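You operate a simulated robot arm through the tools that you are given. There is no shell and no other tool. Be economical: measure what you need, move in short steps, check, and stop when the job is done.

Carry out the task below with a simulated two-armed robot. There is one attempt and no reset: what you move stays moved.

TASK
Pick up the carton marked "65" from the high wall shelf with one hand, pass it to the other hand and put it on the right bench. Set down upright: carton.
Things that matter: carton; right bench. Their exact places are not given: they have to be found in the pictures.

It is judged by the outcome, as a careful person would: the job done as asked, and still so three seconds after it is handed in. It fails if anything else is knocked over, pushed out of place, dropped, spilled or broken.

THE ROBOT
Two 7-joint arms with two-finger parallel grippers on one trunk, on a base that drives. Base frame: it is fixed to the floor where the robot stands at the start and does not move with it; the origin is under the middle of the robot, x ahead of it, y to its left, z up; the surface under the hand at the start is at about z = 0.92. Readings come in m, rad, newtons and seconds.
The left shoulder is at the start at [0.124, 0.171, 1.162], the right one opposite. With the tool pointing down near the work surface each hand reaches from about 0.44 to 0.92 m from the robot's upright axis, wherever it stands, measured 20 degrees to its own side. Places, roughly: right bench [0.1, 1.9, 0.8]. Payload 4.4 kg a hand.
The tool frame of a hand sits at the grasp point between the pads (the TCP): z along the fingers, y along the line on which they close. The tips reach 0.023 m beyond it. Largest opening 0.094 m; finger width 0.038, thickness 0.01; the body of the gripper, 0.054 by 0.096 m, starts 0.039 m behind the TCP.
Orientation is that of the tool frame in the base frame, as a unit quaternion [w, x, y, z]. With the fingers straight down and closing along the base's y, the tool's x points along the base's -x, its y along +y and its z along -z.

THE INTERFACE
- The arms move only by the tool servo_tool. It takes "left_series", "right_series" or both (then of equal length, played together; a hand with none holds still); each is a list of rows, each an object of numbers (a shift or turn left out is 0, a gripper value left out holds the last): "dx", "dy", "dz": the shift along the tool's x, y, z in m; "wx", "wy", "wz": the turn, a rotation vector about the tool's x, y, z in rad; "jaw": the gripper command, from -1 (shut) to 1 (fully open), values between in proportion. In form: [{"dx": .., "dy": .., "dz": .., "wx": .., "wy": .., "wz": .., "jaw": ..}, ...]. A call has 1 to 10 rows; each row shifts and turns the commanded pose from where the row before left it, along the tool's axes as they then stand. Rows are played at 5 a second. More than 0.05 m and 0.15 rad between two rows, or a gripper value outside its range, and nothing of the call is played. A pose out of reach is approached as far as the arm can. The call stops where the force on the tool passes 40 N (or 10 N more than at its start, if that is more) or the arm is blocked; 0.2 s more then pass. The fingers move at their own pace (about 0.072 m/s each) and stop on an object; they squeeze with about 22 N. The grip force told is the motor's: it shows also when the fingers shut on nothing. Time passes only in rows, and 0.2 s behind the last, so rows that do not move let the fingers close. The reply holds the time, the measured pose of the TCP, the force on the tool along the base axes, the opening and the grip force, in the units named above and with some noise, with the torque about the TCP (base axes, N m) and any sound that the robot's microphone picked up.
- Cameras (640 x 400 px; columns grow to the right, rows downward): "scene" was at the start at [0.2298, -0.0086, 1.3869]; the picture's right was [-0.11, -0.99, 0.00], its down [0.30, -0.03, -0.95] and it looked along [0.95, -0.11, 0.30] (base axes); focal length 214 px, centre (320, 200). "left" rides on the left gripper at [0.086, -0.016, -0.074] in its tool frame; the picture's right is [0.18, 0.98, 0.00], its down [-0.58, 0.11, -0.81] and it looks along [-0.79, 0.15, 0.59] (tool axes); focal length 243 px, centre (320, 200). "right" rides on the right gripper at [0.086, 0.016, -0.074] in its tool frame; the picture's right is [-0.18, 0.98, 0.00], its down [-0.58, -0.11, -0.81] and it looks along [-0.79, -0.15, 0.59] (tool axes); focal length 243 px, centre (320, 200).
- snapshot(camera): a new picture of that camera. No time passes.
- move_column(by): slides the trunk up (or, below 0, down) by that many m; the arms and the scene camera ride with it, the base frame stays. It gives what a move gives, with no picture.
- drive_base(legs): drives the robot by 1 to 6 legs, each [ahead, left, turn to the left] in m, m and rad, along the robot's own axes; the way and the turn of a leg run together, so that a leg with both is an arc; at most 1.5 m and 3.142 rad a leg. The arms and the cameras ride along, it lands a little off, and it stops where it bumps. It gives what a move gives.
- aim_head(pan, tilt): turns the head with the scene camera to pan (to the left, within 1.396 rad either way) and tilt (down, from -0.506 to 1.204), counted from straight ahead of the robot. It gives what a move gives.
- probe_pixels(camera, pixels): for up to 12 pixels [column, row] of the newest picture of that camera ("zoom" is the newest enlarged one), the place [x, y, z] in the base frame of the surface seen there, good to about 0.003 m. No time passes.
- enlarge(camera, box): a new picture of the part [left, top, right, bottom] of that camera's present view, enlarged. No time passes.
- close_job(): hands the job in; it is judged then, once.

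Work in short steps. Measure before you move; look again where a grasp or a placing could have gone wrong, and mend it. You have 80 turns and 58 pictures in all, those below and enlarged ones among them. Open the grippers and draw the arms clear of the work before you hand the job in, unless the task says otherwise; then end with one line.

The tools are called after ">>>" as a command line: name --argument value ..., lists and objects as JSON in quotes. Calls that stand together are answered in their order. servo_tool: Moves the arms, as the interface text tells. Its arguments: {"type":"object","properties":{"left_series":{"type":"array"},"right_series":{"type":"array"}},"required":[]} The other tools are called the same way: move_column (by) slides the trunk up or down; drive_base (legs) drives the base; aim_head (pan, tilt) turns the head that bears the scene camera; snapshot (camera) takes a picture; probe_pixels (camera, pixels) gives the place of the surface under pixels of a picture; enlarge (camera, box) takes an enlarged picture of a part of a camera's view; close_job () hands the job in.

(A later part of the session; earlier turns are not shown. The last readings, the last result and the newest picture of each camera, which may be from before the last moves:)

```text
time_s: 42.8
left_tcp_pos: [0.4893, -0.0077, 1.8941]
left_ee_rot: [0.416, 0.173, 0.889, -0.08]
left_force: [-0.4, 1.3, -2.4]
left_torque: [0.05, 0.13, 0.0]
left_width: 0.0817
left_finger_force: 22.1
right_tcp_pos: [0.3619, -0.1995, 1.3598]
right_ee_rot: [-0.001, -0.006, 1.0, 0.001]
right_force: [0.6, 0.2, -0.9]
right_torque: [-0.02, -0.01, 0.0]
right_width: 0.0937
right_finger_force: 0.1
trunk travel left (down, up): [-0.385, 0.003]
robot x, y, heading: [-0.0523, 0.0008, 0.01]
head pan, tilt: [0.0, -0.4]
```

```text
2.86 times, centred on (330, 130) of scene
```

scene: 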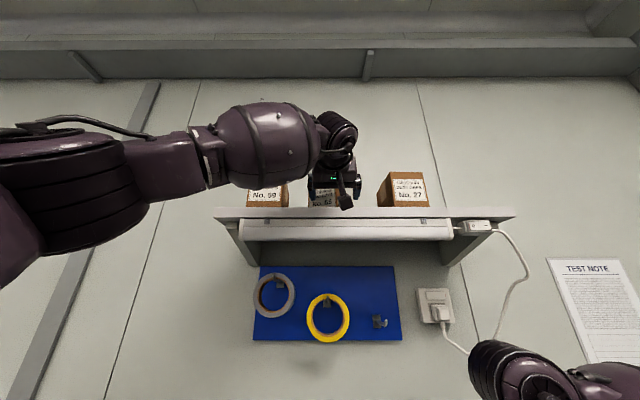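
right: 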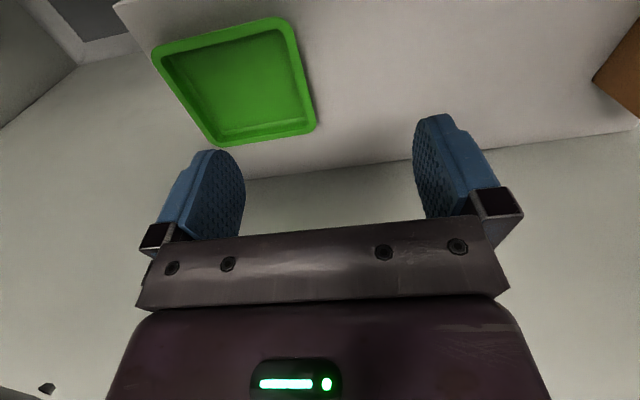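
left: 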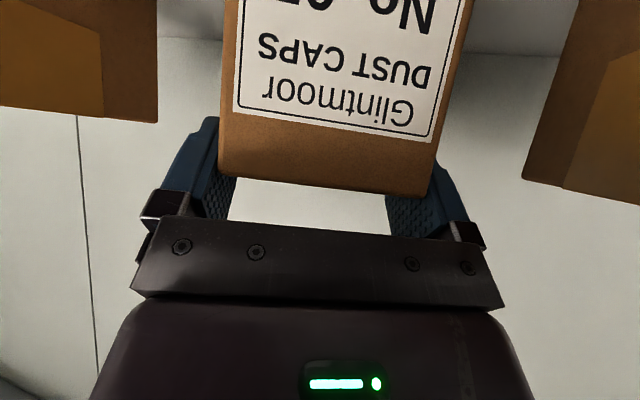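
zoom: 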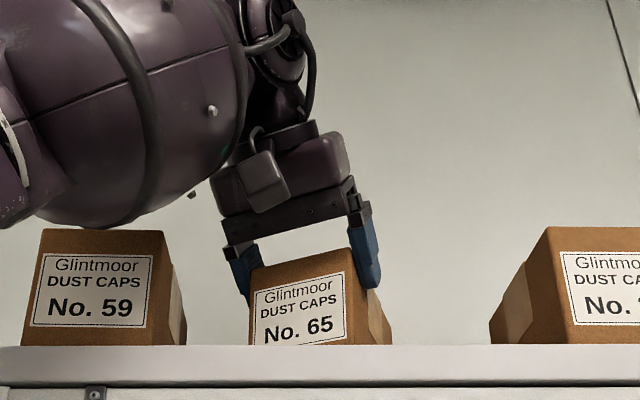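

The carton's top rose only 12 mm while the hand rose 43 mm, so the grip slipped. I'll wait briefly to see whether it's still slipping.

>>> servo_tool --left_series '[{}, {}]'

>>> snapshot --camera "left"

>>> probe_pixels --camera "left" --pixels '[[330, 180], [330, 175], [245, 110], [245, 20], [455, 20], [430, 130], [330, 5], [200, 180], [450, 190]]'

```text
time_s: 43.4
left_tcp_pos: [0.489, -0.0076, 1.894]
left_ee_rot: [0.416, 0.173, 0.889, -0.081]
left_force: [0.1, 0.6, -2.3]
left_torque: [0.06, 0.1, 0.02]
left_width: 0.0821
left_finger_force: 22.3
right_tcp_pos: [0.3611, -0.2009, 1.3604]
right_ee_rot: [-0.001, -0.005, 1.0, 0.001]
right_force: [0.1, 0.1, -0.4]
right_torque: [-0.01, 0.0, 0.0]
right_width: 0.0941
right_finger_force: 0.0
trunk travel left (down, up): [-0.385, 0.003]
robot x, y, heading: [-0.0518, 0.0029, 0.006]
head pan, tilt: [0.0, -0.4]
```

```text
30 pictures are left
```

left: 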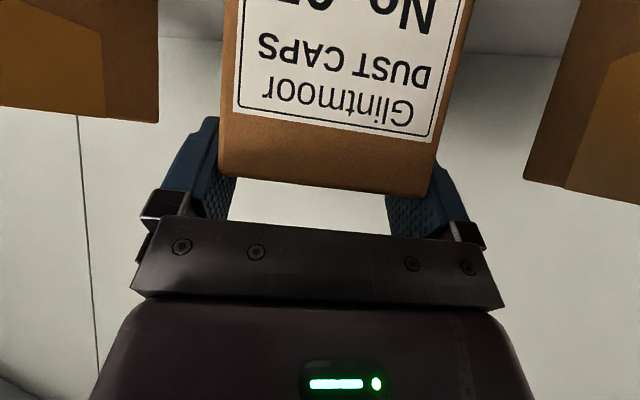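

```text
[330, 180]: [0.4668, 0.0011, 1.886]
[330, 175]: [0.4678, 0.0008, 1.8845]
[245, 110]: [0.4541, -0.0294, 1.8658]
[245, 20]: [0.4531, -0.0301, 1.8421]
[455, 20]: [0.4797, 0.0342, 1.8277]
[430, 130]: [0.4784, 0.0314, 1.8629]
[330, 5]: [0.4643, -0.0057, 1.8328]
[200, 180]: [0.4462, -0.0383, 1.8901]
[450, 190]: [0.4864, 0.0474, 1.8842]
```

It's stable but poorly held. I'll lower it 12 mm back onto the shelf, open the jaw, and regrip steeper and nearer its centre of mass.

>>> servo_tool --left_series '[{"dx": 0.0046, "dz": 0.0039}, {"dx": 0.0046, "dz": 0.0039}, {}, {"jaw": 1}, {}, {}]'

>>> snapshot --camera "left"

>>> probe_pixels --camera "left" --pixels '[[240, 150], [425, 170], [330, 160], [245, 110], [430, 130], [245, 20], [455, 20], [330, 175]]'

```text
time_s: 44.8
left_tcp_pos: [0.4882, -0.0086, 1.8821]
left_ee_rot: [0.416, 0.173, 0.889, -0.08]
left_force: [0.0, -1.1, 0.0]
left_torque: [0.0, 0.0, 0.0]
left_width: 0.0939
left_finger_force: 0.1
right_tcp_pos: [0.3609, -0.2006, 1.36]
right_ee_rot: [0.0, -0.006, 1.0, 0.001]
right_force: [0.7, -0.3, -0.3]
right_torque: [-0.02, 0.02, -0.02]
right_width: 0.094
right_finger_force: 0.1
trunk travel left (down, up): [-0.385, 0.003]
robot x, y, heading: [-0.0526, 0.0037, 0.002]
head pan, tilt: [0.0, -0.4]
```

```text
29 pictures are left
```

left: 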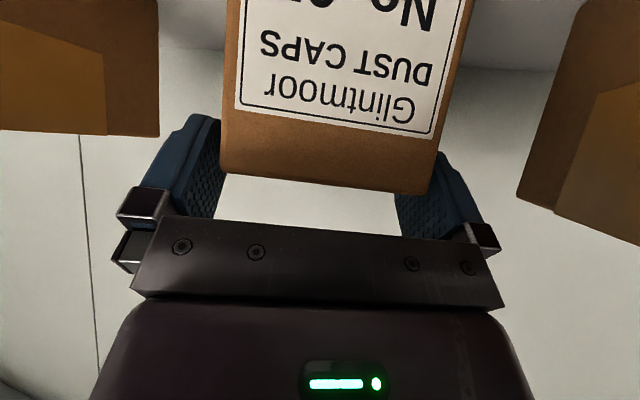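

```text
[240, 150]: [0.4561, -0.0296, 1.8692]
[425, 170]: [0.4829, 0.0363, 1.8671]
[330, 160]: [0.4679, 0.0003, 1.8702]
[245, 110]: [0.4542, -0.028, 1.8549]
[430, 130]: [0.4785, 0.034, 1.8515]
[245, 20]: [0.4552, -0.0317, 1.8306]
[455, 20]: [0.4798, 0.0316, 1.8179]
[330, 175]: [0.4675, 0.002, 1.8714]
```

The carton is back down unchanged (front centre 0.468, 0.0). With the fingers still astride it, I'll pitch to 60° down, advance 0.028 and lower 0.022.

>>> servo_tool --left_series '[{"wy": 0.1165}, {"wy": 0.1165}, {"wy": 0.1165}, {"dx": -0.0121, "dz": 0.007}, {"dx": -0.0121, "dz": 0.007}, {"dx": 0.0055, "dz": 0.0095}, {"dx": 0.0055, "dz": 0.0095}, {}]'

>>> snapshot --camera "left"

>>> enlarge --camera "scene" --box '[220, 60, 440, 200]'

```text
time_s: 46.4
left_tcp_pos: [0.482, 0.0037, 1.837]
left_ee_rot: [0.293, 0.186, 0.935, -0.067]
left_force: [-4.8, 3.4, 14.0]
left_torque: [0.12, -0.22, 0.06]
left_width: 0.0944
left_finger_force: 0.1
left hand out of reach, approached as far as the arm can: row 2, 3, 4, 5
right_tcp_pos: [0.3616, -0.2003, 1.3599]
right_ee_rot: [0.0, -0.006, 1.0, 0.0]
right_force: [0.9, 1.1, -0.5]
right_torque: [0.03, 0.03, 0.0]
right_width: 0.0942
right_finger_force: 0.1
trunk travel left (down, up): [-0.385, 0.003]
robot x, y, heading: [-0.0518, 0.0034, 0.008]
head pan, tilt: [0.0, -0.4]
stopped in row 8 (left hand): the force on the tool passed its limit at 43 N (the readings are from after the stop); the commanded pose is now the measured one
```

```text
28 pictures are left
```

left: 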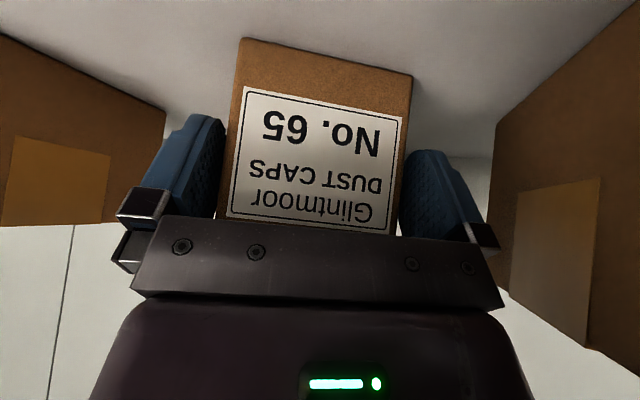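

```text
2.86 times, centred on (330, 130) of scene
```

zoom: 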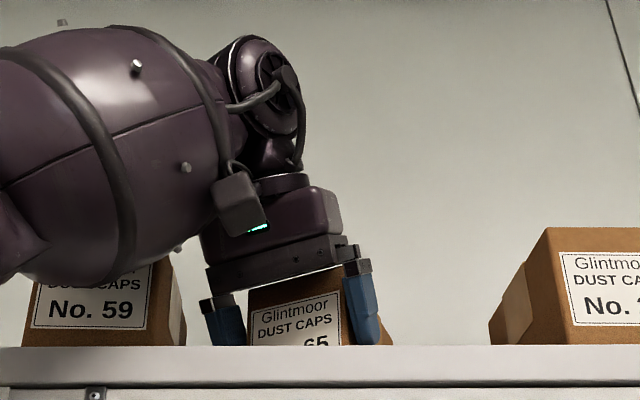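

The reach limit let the hand sag onto the carton's top (43 N). I'll lift off and back out, then check the carton before moving the base closer.

>>> servo_tool --left_series '[{"dx": -0.0057, "dz": -0.0082}, {"dx": -0.0057, "dz": -0.0082}, {"dx": 0.0246, "dz": -0.0172}, {"dx": 0.0246, "dz": -0.0172}, {"dx": 0.0246, "dz": -0.0172}, {"dx": 0.0246, "dz": -0.0172}, {}]'

>>> snapshot --camera "left"

```text
time_s: 48.0
left_tcp_pos: [0.3738, 0.0469, 1.853]
left_ee_rot: [0.29, 0.187, 0.936, -0.067]
left_force: [-0.2, -0.7, 0.0]
left_torque: [0.03, 0.05, 0.04]
left_width: 0.094
left_finger_force: 0.1
right_tcp_pos: [0.3623, -0.2011, 1.3598]
right_ee_rot: [-0.001, -0.006, 1.0, 0.002]
right_force: [0.7, -0.1, 0.4]
right_torque: [0.04, 0.01, -0.01]
right_width: 0.0941
right_finger_force: 0.0
trunk travel left (down, up): [-0.385, 0.003]
robot x, y, heading: [-0.0516, -0.0016, 0.007]
head pan, tilt: [0.0, -0.4]
```

```text
26 pictures are left
```

left: 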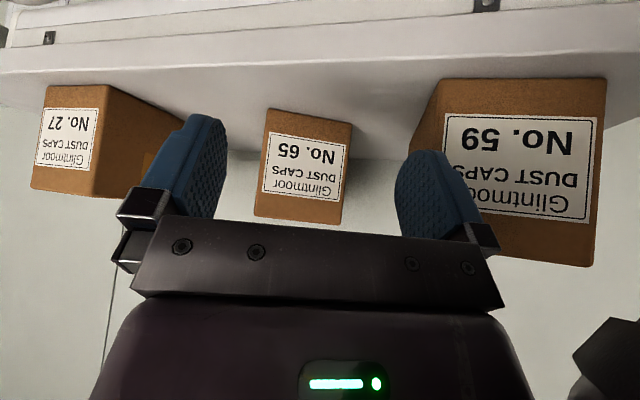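

Carton 65 still stands in place. I'll probe it, retract further and drive 0.09 closer for more vertical reach.

>>> probe_pixels --camera "left" --pixels '[[270, 120], [260, 205], [348, 135], [340, 215], [300, 212], [300, 120]]'

>>> servo_tool --left_series '[{"dx": 0.0246, "dz": -0.0172}, {"dx": 0.0246, "dz": -0.0172}, {"dx": 0.0246, "dz": -0.0172}, {}]'

>>> drive_base --legs '[[0.09, 0, 0]]'

```text
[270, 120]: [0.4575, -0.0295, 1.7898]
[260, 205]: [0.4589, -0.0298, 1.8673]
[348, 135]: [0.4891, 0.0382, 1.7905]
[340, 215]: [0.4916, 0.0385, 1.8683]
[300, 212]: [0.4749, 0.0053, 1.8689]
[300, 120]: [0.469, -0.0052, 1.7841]
```

```text
time_s: 49.0
left_tcp_pos: [0.2905, 0.0825, 1.8547]
left_ee_rot: [0.29, 0.186, 0.936, -0.066]
left_force: [0.4, -0.9, -1.0]
left_torque: [0.04, 0.0, -0.02]
left_width: 0.0938
left_finger_force: 0.2
right_tcp_pos: [0.3624, -0.2013, 1.3597]
right_ee_rot: [0.0, -0.006, 1.0, 0.001]
right_force: [0.3, 0.2, 0.7]
right_torque: [-0.01, 0.01, 0.01]
right_width: 0.0939
right_finger_force: 0.1
trunk travel left (down, up): [-0.385, 0.003]
robot x, y, heading: [-0.0526, 0.0036, 0.01]
head pan, tilt: [0.0, -0.4]
```

```text
time_s: 50.1
left_tcp_pos: [0.3763, 0.0823, 1.8565]
left_ee_rot: [0.291, 0.186, 0.936, -0.066]
left_force: [0.7, -0.6, 0.2]
left_torque: [-0.02, 0.01, 0.02]
left_width: 0.0941
left_finger_force: 0.0
right_tcp_pos: [0.4504, -0.1991, 1.3596]
right_ee_rot: [0.0, -0.005, 1.0, 0.0]
right_force: [-0.9, -0.7, 0.6]
right_torque: [-0.02, 0.02, 0.0]
right_width: 0.0943
right_finger_force: 0.1
trunk travel left (down, up): [-0.385, 0.003]
robot x, y, heading: [0.033, 0.0023, 0.005]
head pan, tilt: [0.0, -0.4]
```

The carton now has front centre (0.4745, 0.0045) and yaw ≈−0.42, which matches the hand's yaw. I'll align laterally and advance to just short of it.

>>> servo_tool --left_series '[{"dy": -0.031, "dx": -0.0037, "dz": -0.0053}, {"dx": -0.0328, "dz": 0.0228}, {"dx": -0.0328, "dz": 0.0228}, {}, {}]'

>>> snapshot --camera "left"

```text
time_s: 51.3
left_tcp_pos: [0.4403, 0.0254, 1.8614]
left_ee_rot: [0.29, 0.187, 0.936, -0.066]
left_force: [1.4, -0.1, -0.2]
left_torque: [-0.01, 0.05, -0.01]
left_width: 0.0944
left_finger_force: 0.1
right_tcp_pos: [0.4524, -0.2007, 1.3587]
right_ee_rot: [-0.001, -0.005, 1.0, 0.001]
right_force: [0.7, -0.6, 0.5]
right_torque: [0.04, 0.03, 0.01]
right_width: 0.0939
right_finger_force: 0.1
trunk travel left (down, up): [-0.385, 0.003]
robot x, y, heading: [0.0393, -0.0005, 0.011]
head pan, tilt: [0.0, -0.4]
```

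```text
25 pictures are left
```

left: 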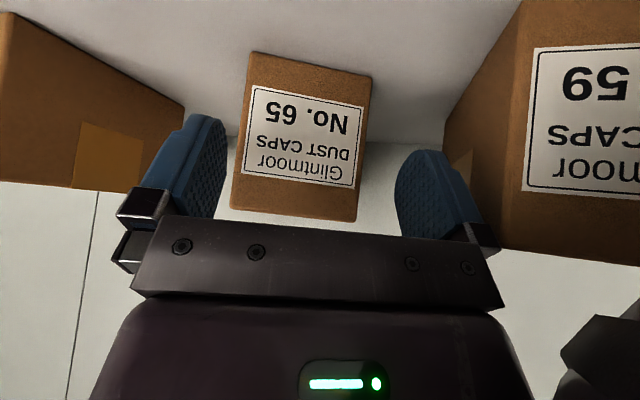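

>>> probe_pixels --camera "left" --pixels '[[250, 70], [234, 195], [369, 90], [354, 210], [290, 212], [220, 160], [402, 190], [225, 140], [412, 165]]'

```text
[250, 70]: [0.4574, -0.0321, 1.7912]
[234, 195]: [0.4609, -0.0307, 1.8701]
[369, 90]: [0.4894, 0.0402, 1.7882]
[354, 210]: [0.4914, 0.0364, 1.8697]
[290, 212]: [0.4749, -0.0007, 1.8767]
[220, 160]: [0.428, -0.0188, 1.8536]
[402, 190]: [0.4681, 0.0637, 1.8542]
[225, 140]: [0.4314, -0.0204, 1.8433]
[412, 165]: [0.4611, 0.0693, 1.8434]
```

The hand is 6 mm too far to the carton's left, so I'll correct that and advance 0.045.

>>> servo_tool --left_series '[{"dy": -0.006}, {}, {"dx": -0.0123, "dz": 0.0086}, {"dx": -0.0123, "dz": 0.0086}, {"dx": -0.0123, "dz": 0.0086}, {}]'

>>> snapshot --camera "left"

>>> probe_pixels --camera "left" --pixels '[[250, 70], [245, 150], [380, 90], [370, 170], [220, 160], [402, 190], [225, 140], [412, 165]]'

```text
time_s: 52.7
left_tcp_pos: [0.4773, 0.0003, 1.8605]
left_ee_rot: [0.291, 0.186, 0.936, -0.066]
left_force: [0.6, 0.2, -0.1]
left_torque: [-0.01, 0.01, 0.01]
left_width: 0.0941
left_finger_force: 0.1
right_tcp_pos: [0.4502, -0.2004, 1.3607]
right_ee_rot: [0.0, -0.005, 1.0, 0.001]
right_force: [-0.2, -0.3, -0.4]
right_torque: [-0.02, -0.01, 0.0]
right_width: 0.0938
right_finger_force: 0.1
trunk travel left (down, up): [-0.385, 0.003]
robot x, y, heading: [0.0428, 0.001, 0.007]
head pan, tilt: [0.0, -0.4]
```

```text
24 pictures are left
```

left: 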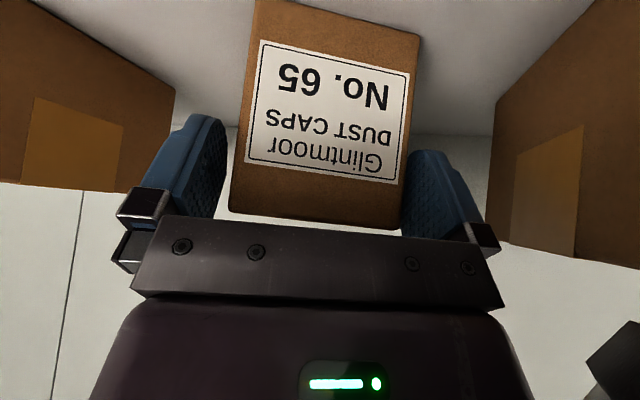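

```text
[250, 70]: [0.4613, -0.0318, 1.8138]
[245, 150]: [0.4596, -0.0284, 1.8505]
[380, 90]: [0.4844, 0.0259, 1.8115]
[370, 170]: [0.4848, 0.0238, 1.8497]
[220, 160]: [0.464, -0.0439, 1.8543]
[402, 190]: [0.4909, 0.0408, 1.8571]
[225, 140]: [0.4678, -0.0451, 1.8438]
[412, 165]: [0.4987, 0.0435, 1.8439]
```

The carton is unmoved and the fingers straddle it. I'll advance another 0.045 and check for contact.

>>> servo_tool --left_series '[{"dy": 0.001, "dx": -0.0092, "dz": 0.0064}, {"dx": -0.0092, "dz": 0.0064}, {"dx": -0.0092, "dz": 0.0064}, {"dx": -0.0092, "dz": 0.0064}, {}]'

>>> snapshot --camera "left"

```text
time_s: 53.9
left_tcp_pos: [0.5188, -0.0155, 1.8638]
left_ee_rot: [0.291, 0.188, 0.936, -0.067]
left_force: [-1.6, -0.1, 5.8]
left_torque: [0.1, 0.19, 0.02]
left_width: 0.0939
left_finger_force: 0.1
right_tcp_pos: [0.449, -0.1992, 1.3606]
right_ee_rot: [0.001, -0.005, 1.0, 0.001]
right_force: [0.1, -0.7, 0.6]
right_torque: [-0.02, 0.01, 0.02]
right_width: 0.0939
right_finger_force: 0.0
trunk travel left (down, up): [-0.385, 0.003]
robot x, y, heading: [0.041, 0.0021, 0.01]
head pan, tilt: [0.0, -0.4]
```

```text
23 pictures are left
```

left: 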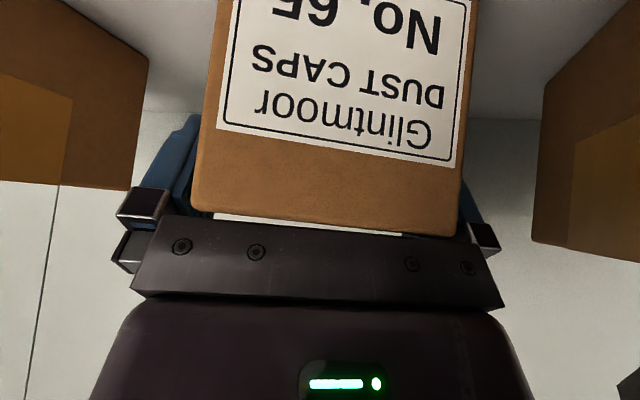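

The body lightly touches the carton's top (5.8 N). I'll rise 4 mm and close the jaw.

>>> servo_tool --left_series '[{"dx": -0.0023, "dz": -0.0033}, {}, {"jaw": -1}, {}, {}, {}]'

>>> servo_tool --left_series '[{"dx": -0.0017, "dz": -0.0025}, {"dx": -0.0017, "dz": -0.0025}, {"dx": -0.0017, "dz": -0.0025}, {"dx": -0.0017, "dz": -0.0025}, {"dx": -0.0017, "dz": -0.0025}, {"dx": -0.0017, "dz": -0.0025}, {}]'

>>> snapshot --camera "left"

```text
time_s: 55.3
left_tcp_pos: [0.5181, -0.0149, 1.8666]
left_ee_rot: [0.291, 0.186, 0.936, -0.066]
left_force: [-0.2, -0.5, 0.0]
left_torque: [0.15, 0.11, -0.03]
left_width: 0.0827
left_finger_force: 22.5
right_tcp_pos: [0.4518, -0.1997, 1.3595]
right_ee_rot: [0.0, -0.005, 1.0, 0.0]
right_force: [0.2, 0.1, -0.6]
right_torque: [0.0, 0.01, -0.01]
right_width: 0.0941
right_finger_force: 0.2
trunk travel left (down, up): [-0.385, 0.003]
robot x, y, heading: [0.0382, -0.0004, 0.006]
head pan, tilt: [0.0, -0.4]
```

```text
time_s: 56.9
left_tcp_pos: [0.5184, -0.014, 1.8853]
left_ee_rot: [0.29, 0.187, 0.936, -0.067]
left_force: [0.0, 0.2, -2.8]
left_torque: [0.0, 0.02, 0.03]
left_width: 0.0821
left_finger_force: 21.5
right_tcp_pos: [0.4509, -0.1988, 1.3598]
right_ee_rot: [-0.001, -0.005, 1.0, 0.0]
right_force: [-0.8, 0.1, -0.1]
right_torque: [0.0, 0.0, 0.0]
right_width: 0.0938
right_finger_force: 0.1
trunk travel left (down, up): [-0.385, 0.003]
robot x, y, heading: [0.0415, 0.0019, 0.005]
head pan, tilt: [0.0, -0.4]
```

```text
22 pictures are left
```

left: 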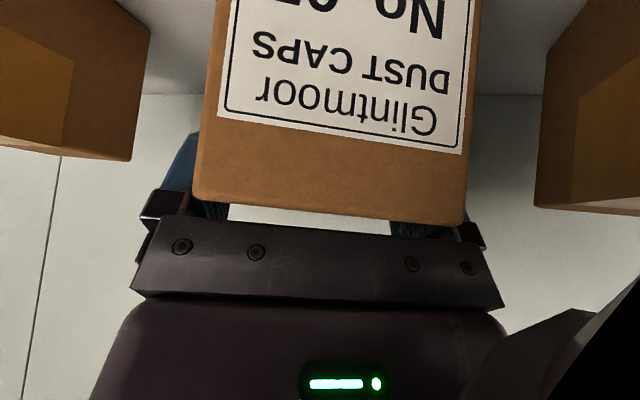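

It's lifting with slight relative motion; I'll probe the top edge and face.

>>> probe_pixels --camera "left" --pixels '[[210, 185], [455, 215], [330, 205], [225, 40], [330, 140], [470, 60], [330, 60]]'

```text
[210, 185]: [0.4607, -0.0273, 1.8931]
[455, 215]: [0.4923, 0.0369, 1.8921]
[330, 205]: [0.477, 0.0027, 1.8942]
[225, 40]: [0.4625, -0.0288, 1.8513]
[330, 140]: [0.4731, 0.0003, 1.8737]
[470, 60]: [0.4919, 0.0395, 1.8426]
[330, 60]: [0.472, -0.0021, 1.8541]
```

No slip: the carton rose level with the hand (top 1.894, load 2.8 N). I'll lift 0.03 more, then drive the base straight back 0.27 to bring it off the shelf.

>>> servo_tool --left_series '[{"dx": -0.0043, "dz": -0.0062}, {"dx": -0.0043, "dz": -0.0062}, {"dx": -0.0043, "dz": -0.0062}, {"dx": -0.0043, "dz": -0.0062}, {}]'

>>> drive_base --legs '[[-0.1, 0, 0], [-0.17, 0, 0]]'

>>> snapshot --camera "scene"

```text
time_s: 58.1
left_tcp_pos: [0.5066, -0.0071, 1.8952]
left_ee_rot: [0.291, 0.186, 0.936, -0.066]
left_force: [0.5, 1.2, -3.9]
left_torque: [0.06, 0.04, 0.01]
left_width: 0.0818
left_finger_force: 21.9
left hand out of reach, approached as far as the arm can: row 1, 2, 3, 4
right_tcp_pos: [0.4498, -0.2005, 1.36]
right_ee_rot: [0.0, -0.005, 1.0, 0.002]
right_force: [-0.7, -0.5, -0.1]
right_torque: [0.03, 0.0, 0.01]
right_width: 0.0938
right_finger_force: 0.0
trunk travel left (down, up): [-0.385, 0.003]
robot x, y, heading: [0.0377, 0.0017, 0.007]
head pan, tilt: [0.0, -0.4]
```

```text
time_s: 60.3
left_tcp_pos: [0.2361, -0.0088, 1.8946]
left_ee_rot: [0.29, 0.187, 0.936, -0.067]
left_force: [0.2, 0.1, -1.9]
left_torque: [0.02, 0.06, 0.01]
left_width: 0.0821
left_finger_force: 22.2
right_tcp_pos: [0.1806, -0.2013, 1.3597]
right_ee_rot: [-0.001, -0.005, 1.0, 0.001]
right_force: [-0.2, -0.4, 0.0]
right_torque: [0.0, 0.0, 0.0]
right_width: 0.0939
right_finger_force: 0.0
trunk travel left (down, up): [-0.385, 0.003]
robot x, y, heading: [-0.2333, -0.0027, 0.008]
head pan, tilt: [0.0, -0.4]
```

```text
21 pictures are left
```

scene: 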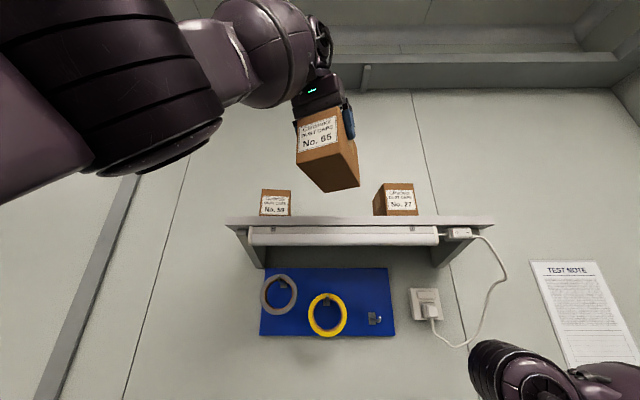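

The carton is off the shelf, level in the left hand, and 59, 27 and the tapes are undisturbed. I'll lower the left hand in front of the robot and turn the right hand 90° so its fingers close along x.

>>> servo_tool --left_series '[{"dx": 0.0228, "dz": 0.0328}, {"dx": 0.0228, "dz": 0.0328}, {"dx": 0.0228, "dz": 0.0328}, {"dx": 0.0228, "dz": 0.0328}, {"dx": 0.0228, "dz": 0.0328}, {"dx": 0.0228, "dz": 0.0328}, {"dx": 0.0228, "dz": 0.0328}, {"dx": 0.0228, "dz": 0.0328}, {"dx": 0.0228, "dz": 0.0328}, {"dx": 0.0228, "dz": 0.0328}]' --right_series '[{"wz": -0.149}, {"wz": -0.149}, {"wz": -0.149}, {"wz": -0.149}, {"wz": -0.149}, {"wz": -0.149}, {"wz": -0.149}, {"wz": -0.149}, {"wz": -0.149}, {"wz": -0.149}]'

>>> aim_head --pan 0 --tilt 0.2

>>> snapshot --camera "scene"

```text
time_s: 62.5
left_tcp_pos: [0.2359, -0.0128, 1.4959]
left_ee_rot: [0.29, 0.186, 0.936, -0.066]
left_force: [1.3, 0.6, -3.7]
left_torque: [0.02, 0.02, 0.0]
left_width: 0.0819
left_finger_force: 21.8
right_tcp_pos: [0.1417, -0.1667, 1.362]
right_ee_rot: [-0.001, -0.683, 0.731, 0.001]
right_force: [-0.6, -0.6, -0.1]
right_torque: [-0.04, 0.05, -0.02]
right_width: 0.0939
right_finger_force: 0.1
right hand out of reach, approached as far as the arm can: row 9, 10
trunk travel left (down, up): [-0.385, 0.003]
robot x, y, heading: [-0.2329, -0.0009, 0.008]
head pan, tilt: [0.0, -0.4]
```

```text
time_s: 63.5
left_tcp_pos: [0.2332, -0.0157, 1.4972]
left_ee_rot: [0.291, 0.186, 0.936, -0.066]
left_force: [0.1, 0.4, -2.7]
left_torque: [0.02, 0.05, 0.0]
left_width: 0.0816
left_finger_force: 22.5
right_tcp_pos: [0.1418, -0.1668, 1.3628]
right_ee_rot: [-0.001, -0.681, 0.732, 0.001]
right_force: [-0.4, 0.0, 0.1]
right_torque: [-0.02, 0.0, 0.05]
right_width: 0.0938
right_finger_force: 0.0
trunk travel left (down, up): [-0.385, 0.003]
robot x, y, heading: [-0.2293, 0.0019, 0.008]
head pan, tilt: [0.0, 0.201]
```

```text
20 pictures are left
```

scene: 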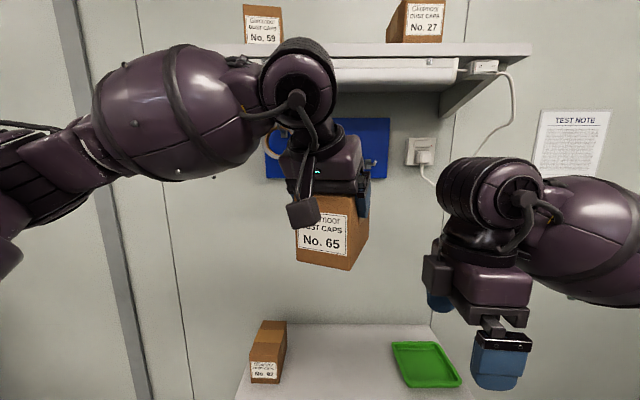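

The right hand reached yaw ≈1.50 (fingers close along x). I'll shift the left hand 0.08 to the left, then swing it to yaw −1.64 so the carton's far end points to the right hand.

>>> servo_tool --left_series '[{"dx": 0.0134, "dy": 0.0365, "dz": -0.0093}, {"dx": 0.0134, "dy": 0.0365, "dz": -0.0093}, {"wx": 0.0774, "wz": 0.1113}, {"wx": 0.0774, "wz": 0.1113}, {"wx": 0.0774, "wz": 0.1113}, {"wx": 0.0774, "wz": 0.1113}, {"wx": 0.0774, "wz": 0.1113}, {"wx": 0.0774, "wz": 0.1113}, {"wx": 0.0774, "wz": 0.1113}, {"wx": 0.0774, "wz": 0.1113}]'

>>> servo_tool --left_series '[{"wx": 0.0774, "wz": 0.1113}, {}]'

>>> snapshot --camera "scene"

```text
time_s: 65.7
left_tcp_pos: [0.2286, 0.0569, 1.4977]
left_ee_rot: [0.231, 0.619, 0.726, -0.191]
left_force: [-0.4, 0.4, -2.8]
left_torque: [0.05, 0.03, 0.02]
left_width: 0.0819
left_finger_force: 21.8
left hand out of reach, approached as far as the arm can: row 10
right_tcp_pos: [0.1429, -0.1698, 1.3622]
right_ee_rot: [0.0, -0.681, 0.732, 0.001]
right_force: [0.4, -0.5, 0.4]
right_torque: [0.0, 0.0, -0.02]
right_width: 0.0939
right_finger_force: 0.2
trunk travel left (down, up): [-0.385, 0.003]
robot x, y, heading: [-0.2323, -0.0004, 0.006]
head pan, tilt: [0.0, 0.201]
```

```text
time_s: 66.3
left_tcp_pos: [0.2016, 0.0793, 1.493]
left_ee_rot: [0.212, 0.653, 0.695, -0.213]
left_force: [-0.2, 0.1, -3.0]
left_torque: [0.04, -0.02, -0.04]
left_width: 0.0822
left_finger_force: 21.6
left hand out of reach, approached as far as the arm can: row 1
right_tcp_pos: [0.1415, -0.1673, 1.3631]
right_ee_rot: [0.0, -0.681, 0.732, 0.001]
right_force: [-0.4, 0.0, -0.1]
right_torque: [0.0, -0.03, 0.0]
right_width: 0.0938
right_finger_force: 0.1
trunk travel left (down, up): [-0.385, 0.003]
robot x, y, heading: [-0.2344, -0.0012, 0.006]
head pan, tilt: [0.0, 0.201]
```

```text
19 pictures are left
```

scene: 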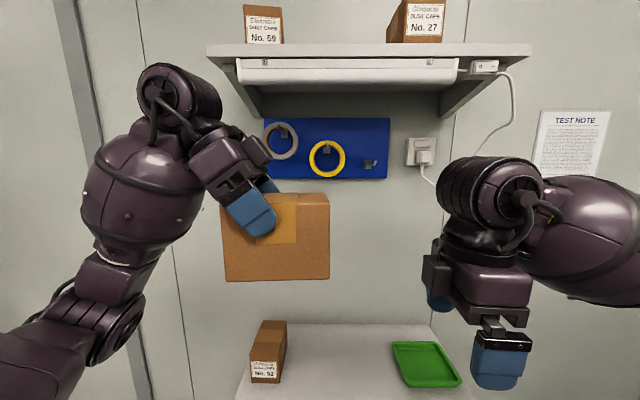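

The carton is now broadside with its far end toward the right hand. I'll probe its visible corners to place the right grasp.

>>> probe_pixels --camera "scene" --pixels '[[227, 210], [229, 275], [326, 275], [300, 210], [326, 200], [300, 198], [322, 240], [245, 270], [490, 345], [510, 345]]'

```text
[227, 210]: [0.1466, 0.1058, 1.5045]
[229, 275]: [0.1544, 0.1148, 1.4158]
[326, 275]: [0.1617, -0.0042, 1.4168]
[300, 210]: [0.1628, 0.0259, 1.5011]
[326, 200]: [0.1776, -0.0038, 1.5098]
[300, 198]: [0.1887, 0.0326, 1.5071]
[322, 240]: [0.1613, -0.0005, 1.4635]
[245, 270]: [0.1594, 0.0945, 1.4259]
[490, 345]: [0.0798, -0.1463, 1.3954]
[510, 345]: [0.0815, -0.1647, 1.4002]
```

The carton's far end is at y≈−0.006, its mid x≈0.20 and top z≈1.507. I'll raise the right hand above carton height and bring its x in line, staying clear on the right.

>>> servo_tool --right_series '[{"dz": -0.0425}, {"dz": -0.0425}, {"dz": -0.0425}, {"dz": -0.0425}, {"dz": -0.0425}, {"dx": -0.04}, {}]'

```text
time_s: 67.9
left_tcp_pos: [0.1998, 0.0748, 1.4934]
left_ee_rot: [0.21, 0.655, 0.694, -0.214]
left_force: [-1.2, -1.1, -2.5]
left_torque: [0.1, -0.03, 0.04]
left_width: 0.0818
left_finger_force: 21.8
right_tcp_pos: [0.1168, -0.1058, 1.5624]
right_ee_rot: [0.002, -0.682, 0.731, 0.001]
right_force: [-1.5, 0.0, 0.0]
right_torque: [0.02, 0.02, -0.02]
right_width: 0.094
right_finger_force: 0.0
right hand out of reach, approached as far as the arm can: row 3, 4, 5
trunk travel left (down, up): [-0.385, 0.003]
robot x, y, heading: [-0.2338, 0.0005, 0.009]
head pan, tilt: [0.0, 0.201]
```

The right arm is near its reach limit this high, so I'll lower both hands together by about 0.12.

>>> servo_tool --left_series '[{"dx": 0.0228, "dz": 0.0328}, {"dx": 0.0228, "dz": 0.0328}, {"dx": 0.0228, "dz": 0.0328}, {"dx": 0.0228, "dz": 0.0328}, {}]' --right_series '[{"dz": 0.03}, {"dz": 0.03}, {"dz": 0.03}, {"dz": 0.035}, {}]'

>>> servo_tool --right_series '[{"dy": -0.04}, {"dy": -0.04}, {}]'

```text
time_s: 69.1
left_tcp_pos: [0.1593, 0.1047, 1.4132]
left_ee_rot: [0.218, 0.664, 0.685, -0.207]
left_force: [0.0, -1.1, -2.4]
left_torque: [0.06, 0.01, 0.01]
left_width: 0.0819
left_finger_force: 22.4
left hand out of reach, approached as far as the arm can: row 1, 2, 3, 4
right_tcp_pos: [0.1186, -0.1086, 1.4368]
right_ee_rot: [0.0, -0.682, 0.731, 0.001]
right_force: [0.2, 0.0, 1.1]
right_torque: [0.02, 0.0, 0.0]
right_width: 0.0941
right_finger_force: 0.0
trunk travel left (down, up): [-0.385, 0.003]
robot x, y, heading: [-0.2322, 0.0017, 0.01]
head pan, tilt: [0.0, 0.201]
```

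```text
time_s: 69.9
left_tcp_pos: [0.1581, 0.1049, 1.414]
left_ee_rot: [0.218, 0.664, 0.685, -0.206]
left_force: [0.2, 0.1, -3.2]
left_torque: [0.07, 0.01, 0.02]
left_width: 0.0816
left_finger_force: 22.1
right_tcp_pos: [0.1827, -0.1036, 1.4362]
right_ee_rot: [0.001, -0.68, 0.733, 0.0]
right_force: [-0.6, 0.0, -0.4]
right_torque: [0.02, 0.0, -0.04]
right_width: 0.0939
right_finger_force: 0.0
right hand out of reach, approached as far as the arm can: row 2
trunk travel left (down, up): [-0.385, 0.003]
robot x, y, heading: [-0.2326, 0.0038, 0.009]
head pan, tilt: [0.0, 0.201]
```

The left hand settled at (0.158, 0.105, 1.414), so the carton's far end is at y≈0.02. I'll raise the right hand above the carton top and move it over, stopping to measure.

>>> servo_tool --right_series '[{"dy": 0.022, "dz": -0.03}, {"dz": -0.02}, {"dx": -0.04}, {"dx": -0.04}, {"dx": -0.03}, {}]'

>>> snapshot --camera "scene"

```text
time_s: 71.3
left_tcp_pos: [0.1579, 0.1033, 1.4134]
left_ee_rot: [0.217, 0.664, 0.685, -0.206]
left_force: [-0.2, -0.2, -2.9]
left_torque: [0.08, -0.01, 0.03]
left_width: 0.0817
left_finger_force: 22.3
right_tcp_pos: [0.1694, 0.0074, 1.4859]
right_ee_rot: [0.0, -0.682, 0.731, 0.0]
right_force: [0.2, -0.3, -0.5]
right_torque: [0.0, 0.01, 0.0]
right_width: 0.094
right_finger_force: 0.1
trunk travel left (down, up): [-0.385, 0.003]
robot x, y, heading: [-0.229, -0.0006, 0.013]
head pan, tilt: [0.0, 0.201]
```

```text
18 pictures are left
```

scene: 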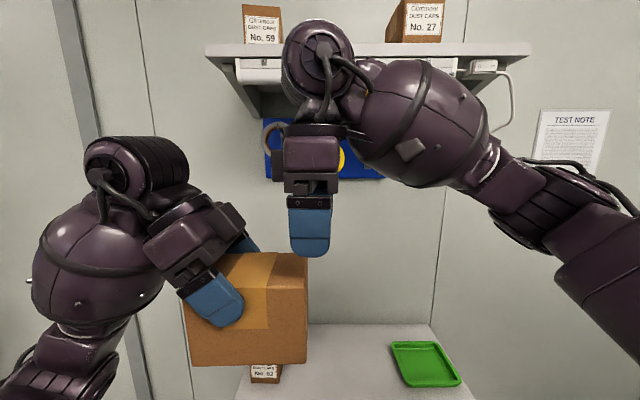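

The right hand is now above the carton's free end. I'll probe the carton's corners and the right finger to compute the offsets.

>>> probe_pixels --camera "scene" --pixels '[[190, 355], [302, 350], [302, 290], [255, 330], [305, 262], [290, 256], [260, 256], [300, 245], [320, 245], [310, 225]]'

```text
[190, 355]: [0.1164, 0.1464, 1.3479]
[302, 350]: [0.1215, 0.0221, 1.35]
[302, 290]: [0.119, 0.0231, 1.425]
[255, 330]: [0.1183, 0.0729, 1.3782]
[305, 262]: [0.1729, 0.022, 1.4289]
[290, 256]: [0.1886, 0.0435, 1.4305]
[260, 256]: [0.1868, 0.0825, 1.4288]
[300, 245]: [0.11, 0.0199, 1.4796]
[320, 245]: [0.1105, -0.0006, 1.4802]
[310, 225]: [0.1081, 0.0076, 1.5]
```

Carton centre is x≈0.160 at its far end, top 1.4285, end y≈0.018. I'll move the right hand to (0.160, 0.042) above it and correct its yaw by 0.1.

>>> servo_tool --right_series '[{"wz": -0.1}, {"dx": -0.035, "dy": 0.011}, {}, {}]'

>>> snapshot --camera "right"

```text
time_s: 72.3
left_tcp_pos: [0.1581, 0.1053, 1.4138]
left_ee_rot: [0.219, 0.663, 0.685, -0.207]
left_force: [-0.4, -0.3, -2.8]
left_torque: [0.02, 0.0, 0.01]
left_width: 0.0818
left_finger_force: 22.1
right_tcp_pos: [0.1559, 0.0417, 1.4853]
right_ee_rot: [0.0, 0.717, -0.697, -0.001]
right_force: [0.2, -0.5, -0.5]
right_torque: [-0.02, 0.0, -0.02]
right_width: 0.0937
right_finger_force: 0.0
trunk travel left (down, up): [-0.385, 0.003]
robot x, y, heading: [-0.233, -0.0016, 0.011]
head pan, tilt: [0.0, 0.201]
```

```text
17 pictures are left
```

right: 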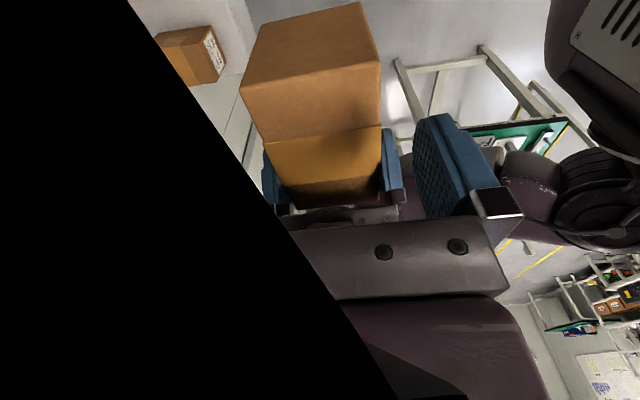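

Yaw now matches. I'll probe the carton's end edges and the visible finger in this view for x-centring.

>>> probe_pixels --camera "right" --pixels '[[377, 110], [378, 50], [245, 100], [382, 135], [262, 145], [430, 170], [440, 200], [320, 110], [320, 150]]'

```text
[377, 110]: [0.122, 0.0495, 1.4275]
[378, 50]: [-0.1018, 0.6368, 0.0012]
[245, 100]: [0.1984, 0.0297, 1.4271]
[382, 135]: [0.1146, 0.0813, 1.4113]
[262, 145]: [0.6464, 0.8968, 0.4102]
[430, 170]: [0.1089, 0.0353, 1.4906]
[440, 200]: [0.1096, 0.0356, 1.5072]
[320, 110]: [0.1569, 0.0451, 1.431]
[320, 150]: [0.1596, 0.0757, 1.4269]
```

Carton spans x 0.120–0.200 and the hand centre is at 0.156. I'll shift +4 mm and descend 0.086 in small rows.

>>> servo_tool --right_series '[{"dy": -0.004}, {"dz": 0.0172}, {"dz": 0.0172}, {"dz": 0.0172}, {"dz": 0.0172}, {"dz": 0.0172}, {}]'

>>> snapshot --camera "scene"

```text
time_s: 73.9
left_tcp_pos: [0.1587, 0.1052, 1.4134]
left_ee_rot: [0.219, 0.663, 0.685, -0.206]
left_force: [0.7, 1.0, -2.9]
left_torque: [0.03, -0.03, -0.03]
left_width: 0.0817
left_finger_force: 21.7
right_tcp_pos: [0.1603, 0.0436, 1.3994]
right_ee_rot: [-0.001, 0.717, -0.697, -0.001]
right_force: [0.2, -0.3, 1.0]
right_torque: [0.01, 0.03, -0.02]
right_width: 0.0942
right_finger_force: 0.2
trunk travel left (down, up): [-0.385, 0.003]
robot x, y, heading: [-0.2327, 0.0005, 0.009]
head pan, tilt: [0.0, 0.201]
```

```text
16 pictures are left
```

scene: 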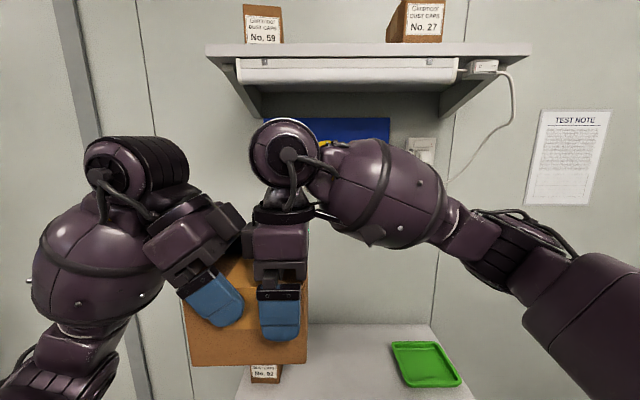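

The right fingers straddle the carton with no contact force. I'll close the right jaw.

>>> servo_tool --right_series '[{"jaw": -1}, {}, {}, {}, {}]'

```text
time_s: 75.1
left_tcp_pos: [0.1583, 0.105, 1.4124]
left_ee_rot: [0.218, 0.664, 0.684, -0.207]
left_force: [-10.3, 3.9, 2.4]
left_torque: [-0.25, 0.72, -0.89]
left_width: 0.0819
left_finger_force: 22.4
right_tcp_pos: [0.1595, 0.0442, 1.3993]
right_ee_rot: [-0.001, 0.718, -0.696, 0.0]
right_force: [10.7, -3.7, -2.9]
right_torque: [-0.02, -0.59, 0.29]
right_width: 0.082
right_finger_force: 21.7
trunk travel left (down, up): [-0.385, 0.003]
robot x, y, heading: [-0.2317, -0.0014, 0.006]
head pan, tilt: [0.0, 0.201]
```

Both hands hold the carton. I'll open the left jaw, wait, and draw the left hand back along its fingers.

>>> servo_tool --left_series '[{"jaw": 1}, {}, {}, {"dz": -0.02}, {"dz": -0.03}, {"dz": -0.04}, {"dz": -0.04}, {}]'

>>> snapshot --camera "scene"

```text
time_s: 76.9
left_tcp_pos: [0.1535, 0.1783, 1.5198]
left_ee_rot: [0.218, 0.664, 0.684, -0.207]
left_force: [-1.3, 0.4, 0.0]
left_torque: [-0.01, 0.02, 0.0]
left_width: 0.094
left_finger_force: 0.1
right_tcp_pos: [0.1614, 0.0435, 1.3995]
right_ee_rot: [0.0, 0.718, -0.696, -0.001]
right_force: [0.1, -0.1, -0.2]
right_torque: [-0.14, 0.01, 0.0]
right_width: 0.0819
right_finger_force: 22.3
trunk travel left (down, up): [-0.385, 0.003]
robot x, y, heading: [-0.2317, 0.0025, 0.005]
head pan, tilt: [0.0, 0.201]
```

```text
15 pictures are left
```

scene: 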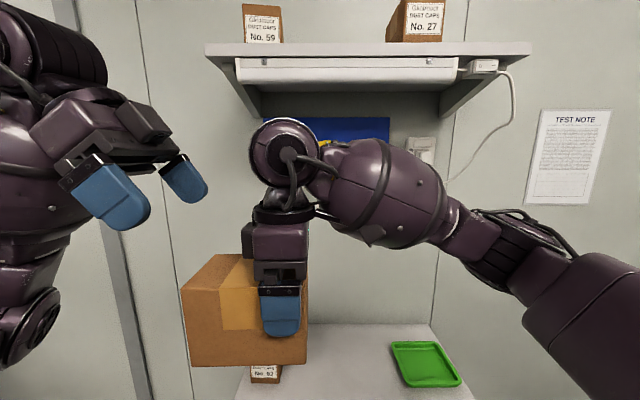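

The right hand holds the carton level by itself. I'll turn the base left in two steps to face the bench area and look.

>>> drive_base --legs '[[0, 0, 0.75], [0, 0, 0.75]]'

>>> aim_head --pan 0 --tilt 0.35

>>> snapshot --camera "scene"

```text
time_s: 81.2
left_tcp_pos: [-0.3809, 0.3979, 1.5206]
left_ee_rot: [0.301, 0.022, 0.953, -0.003]
left_force: [0.0, -0.8, 0.6]
left_torque: [-0.02, -0.04, 0.01]
left_width: 0.0942
left_finger_force: 0.2
right_tcp_pos: [-0.2464, 0.3944, 1.3996]
right_ee_rot: [0.001, 1.0, -0.023, -0.002]
right_force: [-0.3, 0.9, -0.2]
right_torque: [-0.06, -0.14, -0.02]
right_width: 0.0817
right_finger_force: 22.4
trunk travel left (down, up): [-0.385, 0.003]
robot x, y, heading: [-0.2281, -0.0026, 1.506]
head pan, tilt: [0.0, 0.201]
```

```text
time_s: 82.0
left_tcp_pos: [-0.3798, 0.3984, 1.5192]
left_ee_rot: [0.301, 0.021, 0.953, -0.003]
left_force: [-0.5, 0.1, 0.8]
left_torque: [-0.01, 0.01, -0.02]
left_width: 0.0939
left_finger_force: 0.0
right_tcp_pos: [-0.2454, 0.3952, 1.3983]
right_ee_rot: [0.001, 1.0, -0.023, -0.001]
right_force: [0.4, -0.8, 0.3]
right_torque: [-0.03, -0.14, 0.02]
right_width: 0.082
right_finger_force: 22.1
trunk travel left (down, up): [-0.385, 0.003]
robot x, y, heading: [-0.2319, 0.0006, 1.503]
head pan, tilt: [0.0, 0.351]
```

```text
14 pictures are left
```

scene: 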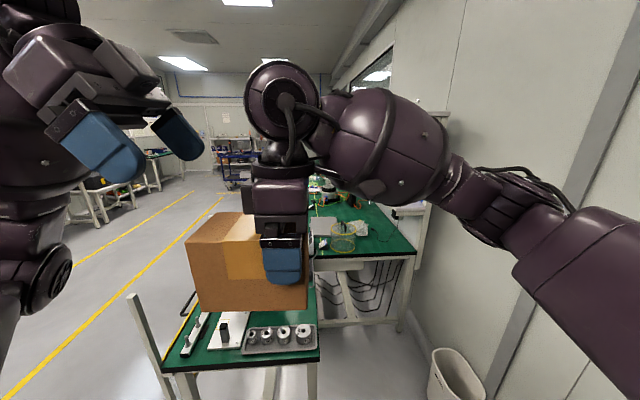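

The bench by the wall (green top, near edge around row 255) is the right bench. I'll enlarge it and probe the free areas and objects.

>>> enlarge --camera "scene" --box '[290, 160, 450, 270]'

>>> probe_pixels --camera "zoom" --pixels '[[110, 385], [300, 370], [495, 345], [400, 300], [430, 200], [300, 200], [210, 330], [170, 300], [280, 280], [400, 340], [350, 310], [300, 340]]'

>>> probe_pixels --camera "scene" --pixels '[[316, 300], [250, 300], [319, 355], [280, 345], [200, 365], [130, 295], [310, 390], [420, 215]]'

```text
3.64 times, centred on (370, 215) of scene
```

zoom: 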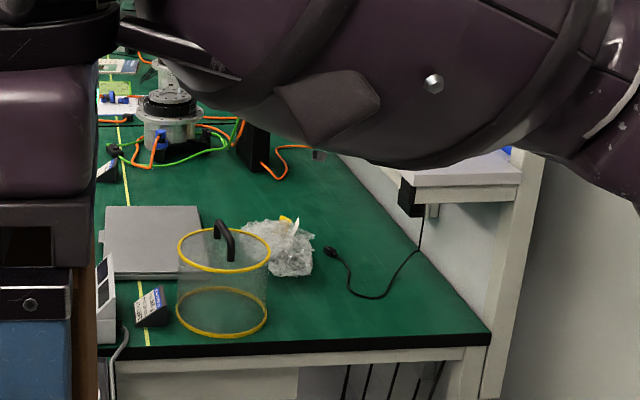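

```text
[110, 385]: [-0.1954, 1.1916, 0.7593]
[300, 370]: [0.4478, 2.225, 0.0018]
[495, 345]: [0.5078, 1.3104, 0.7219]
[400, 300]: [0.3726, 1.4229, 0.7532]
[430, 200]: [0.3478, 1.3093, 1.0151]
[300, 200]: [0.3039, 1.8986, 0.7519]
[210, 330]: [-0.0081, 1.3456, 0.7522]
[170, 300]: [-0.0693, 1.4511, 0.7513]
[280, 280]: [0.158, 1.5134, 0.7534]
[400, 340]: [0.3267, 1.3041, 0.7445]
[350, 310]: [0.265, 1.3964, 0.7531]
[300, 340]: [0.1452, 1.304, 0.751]
```

```text
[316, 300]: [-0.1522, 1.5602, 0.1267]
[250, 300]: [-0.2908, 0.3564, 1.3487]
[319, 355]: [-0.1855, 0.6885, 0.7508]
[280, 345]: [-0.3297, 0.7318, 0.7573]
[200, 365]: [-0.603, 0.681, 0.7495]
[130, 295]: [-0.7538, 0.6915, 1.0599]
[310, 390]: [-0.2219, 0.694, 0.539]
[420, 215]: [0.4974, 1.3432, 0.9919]
```

The right bench top is at z≈0.752, front edge y≈1.30, with free space around (0.25, 1.40) to the right of the mesh cup. I'll probe my right elbow, the bin and the bench edges to plan the drive.

>>> probe_pixels --camera "scene" --pixels '[[440, 150], [500, 180], [570, 210], [530, 270], [630, 200], [430, 365], [440, 350], [490, 390], [318, 330], [410, 250], [400, 330], [316, 290]]'

>>> aim_head --pan -0.9 --tilt 0.5

>>> snapshot --camera "scene"

```text
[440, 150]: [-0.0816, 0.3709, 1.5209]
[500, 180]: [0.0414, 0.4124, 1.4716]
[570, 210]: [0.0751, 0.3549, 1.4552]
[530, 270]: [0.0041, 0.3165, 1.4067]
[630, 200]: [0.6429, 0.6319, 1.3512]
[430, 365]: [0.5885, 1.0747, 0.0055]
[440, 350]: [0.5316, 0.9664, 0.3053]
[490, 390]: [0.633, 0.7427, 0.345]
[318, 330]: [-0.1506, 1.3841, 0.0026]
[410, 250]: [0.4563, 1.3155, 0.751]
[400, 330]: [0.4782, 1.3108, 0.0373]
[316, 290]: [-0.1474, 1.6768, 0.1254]
```

```text
time_s: 83.2
left_tcp_pos: [-0.3801, 0.398, 1.5207]
left_ee_rot: [0.301, 0.022, 0.953, -0.003]
left_force: [-0.1, 0.1, 0.8]
left_torque: [-0.01, 0.02, -0.04]
left_width: 0.0939
left_finger_force: 0.0
right_tcp_pos: [-0.2462, 0.3935, 1.3998]
right_ee_rot: [0.001, 1.0, -0.023, -0.001]
right_force: [-0.3, 0.0, 0.5]
right_torque: [-0.01, -0.12, 0.01]
right_width: 0.0818
right_finger_force: 22.6
trunk travel left (down, up): [-0.385, 0.003]
robot x, y, heading: [-0.2362, 0.0038, 1.504]
head pan, tilt: [-0.901, 0.499]
```

```text
12 pictures are left
```

scene: 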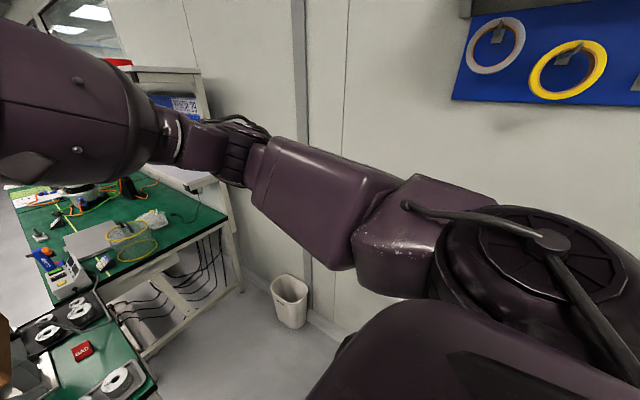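

The right elbow sits about 0.31 to the right and 0.4 ahead of the base, and the floor toward (0.12, 0.75) is clear. I'll drive there diagonally and then straight, with the carton still high.

>>> drive_base --legs '[[0.373, -0.33, 0.06], [0.39, 0, 0]]'

>>> aim_head --pan 0.1 --tilt 0.75

>>> snapshot --camera "scene"

```text
time_s: 88.7
left_tcp_pos: [-0.0466, 1.1351, 1.5206]
left_ee_rot: [0.3, 0.0, 0.954, 0.004]
left_force: [-0.1, -0.6, -0.7]
left_torque: [-0.02, 0.01, 0.01]
left_width: 0.0939
left_finger_force: 0.1
right_tcp_pos: [0.0881, 1.1384, 1.3992]
right_ee_rot: [0.001, 1.0, 0.0, -0.001]
right_force: [0.2, 1.0, 0.4]
right_torque: [-0.01, -0.16, 0.0]
right_width: 0.0821
right_finger_force: 22.0
trunk travel left (down, up): [-0.385, 0.003]
robot x, y, heading: [0.1216, 0.7454, 1.554]
head pan, tilt: [-0.901, 0.499]
```

```text
time_s: 89.9
left_tcp_pos: [-0.0459, 1.1331, 1.5201]
left_ee_rot: [0.301, 0.0, 0.953, 0.004]
left_force: [0.1, -0.3, 0.2]
left_torque: [0.01, 0.0, -0.02]
left_width: 0.094
left_finger_force: 0.1
right_tcp_pos: [0.0882, 1.1373, 1.3985]
right_ee_rot: [0.0, 1.0, 0.001, -0.001]
right_force: [-1.6, -0.2, 0.6]
right_torque: [-0.01, -0.13, 0.02]
right_width: 0.082
right_finger_force: 22.1
trunk travel left (down, up): [-0.385, 0.003]
robot x, y, heading: [0.1224, 0.7449, 1.549]
head pan, tilt: [0.099, 0.75]
```

```text
11 pictures are left
```

scene: 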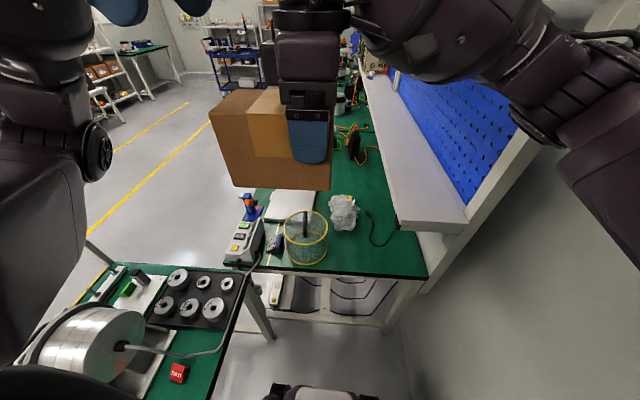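

Good view of the bench: the mesh cup at (305,238), bag at (343,210), cable at (375,230) and upper shelf corner at (405,228). I'll probe the free patch around (360,258).

>>> probe_pixels --camera "scene" --pixels '[[327, 240], [325, 262], [335, 268], [360, 255], [385, 250], [424, 270], [345, 230], [372, 238], [395, 245], [404, 228], [396, 205], [465, 225]]'

>>> probe_pixels --camera "scene" --pixels '[[100, 150], [75, 200], [90, 330], [60, 170], [520, 100], [540, 140], [600, 170], [40, 260], [236, 185], [328, 185], [330, 110], [215, 115]]'

```text
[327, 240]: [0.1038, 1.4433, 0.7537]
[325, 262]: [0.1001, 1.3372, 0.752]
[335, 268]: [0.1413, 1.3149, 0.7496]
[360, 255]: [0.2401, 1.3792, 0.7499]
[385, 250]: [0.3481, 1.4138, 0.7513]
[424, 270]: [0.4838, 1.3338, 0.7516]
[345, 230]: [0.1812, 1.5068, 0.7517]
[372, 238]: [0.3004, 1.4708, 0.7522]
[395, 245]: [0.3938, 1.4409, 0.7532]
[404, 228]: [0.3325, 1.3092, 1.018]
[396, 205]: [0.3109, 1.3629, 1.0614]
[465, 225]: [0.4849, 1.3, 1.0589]
```

```text
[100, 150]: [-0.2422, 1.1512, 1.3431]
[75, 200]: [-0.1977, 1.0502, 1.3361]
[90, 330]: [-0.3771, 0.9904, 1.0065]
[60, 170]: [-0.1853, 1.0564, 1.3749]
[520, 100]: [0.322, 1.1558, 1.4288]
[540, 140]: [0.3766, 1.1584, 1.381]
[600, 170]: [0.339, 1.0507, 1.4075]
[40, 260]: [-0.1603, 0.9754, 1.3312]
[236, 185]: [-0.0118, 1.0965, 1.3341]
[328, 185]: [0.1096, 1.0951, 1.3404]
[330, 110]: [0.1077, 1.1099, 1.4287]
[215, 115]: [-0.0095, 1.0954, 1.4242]
```

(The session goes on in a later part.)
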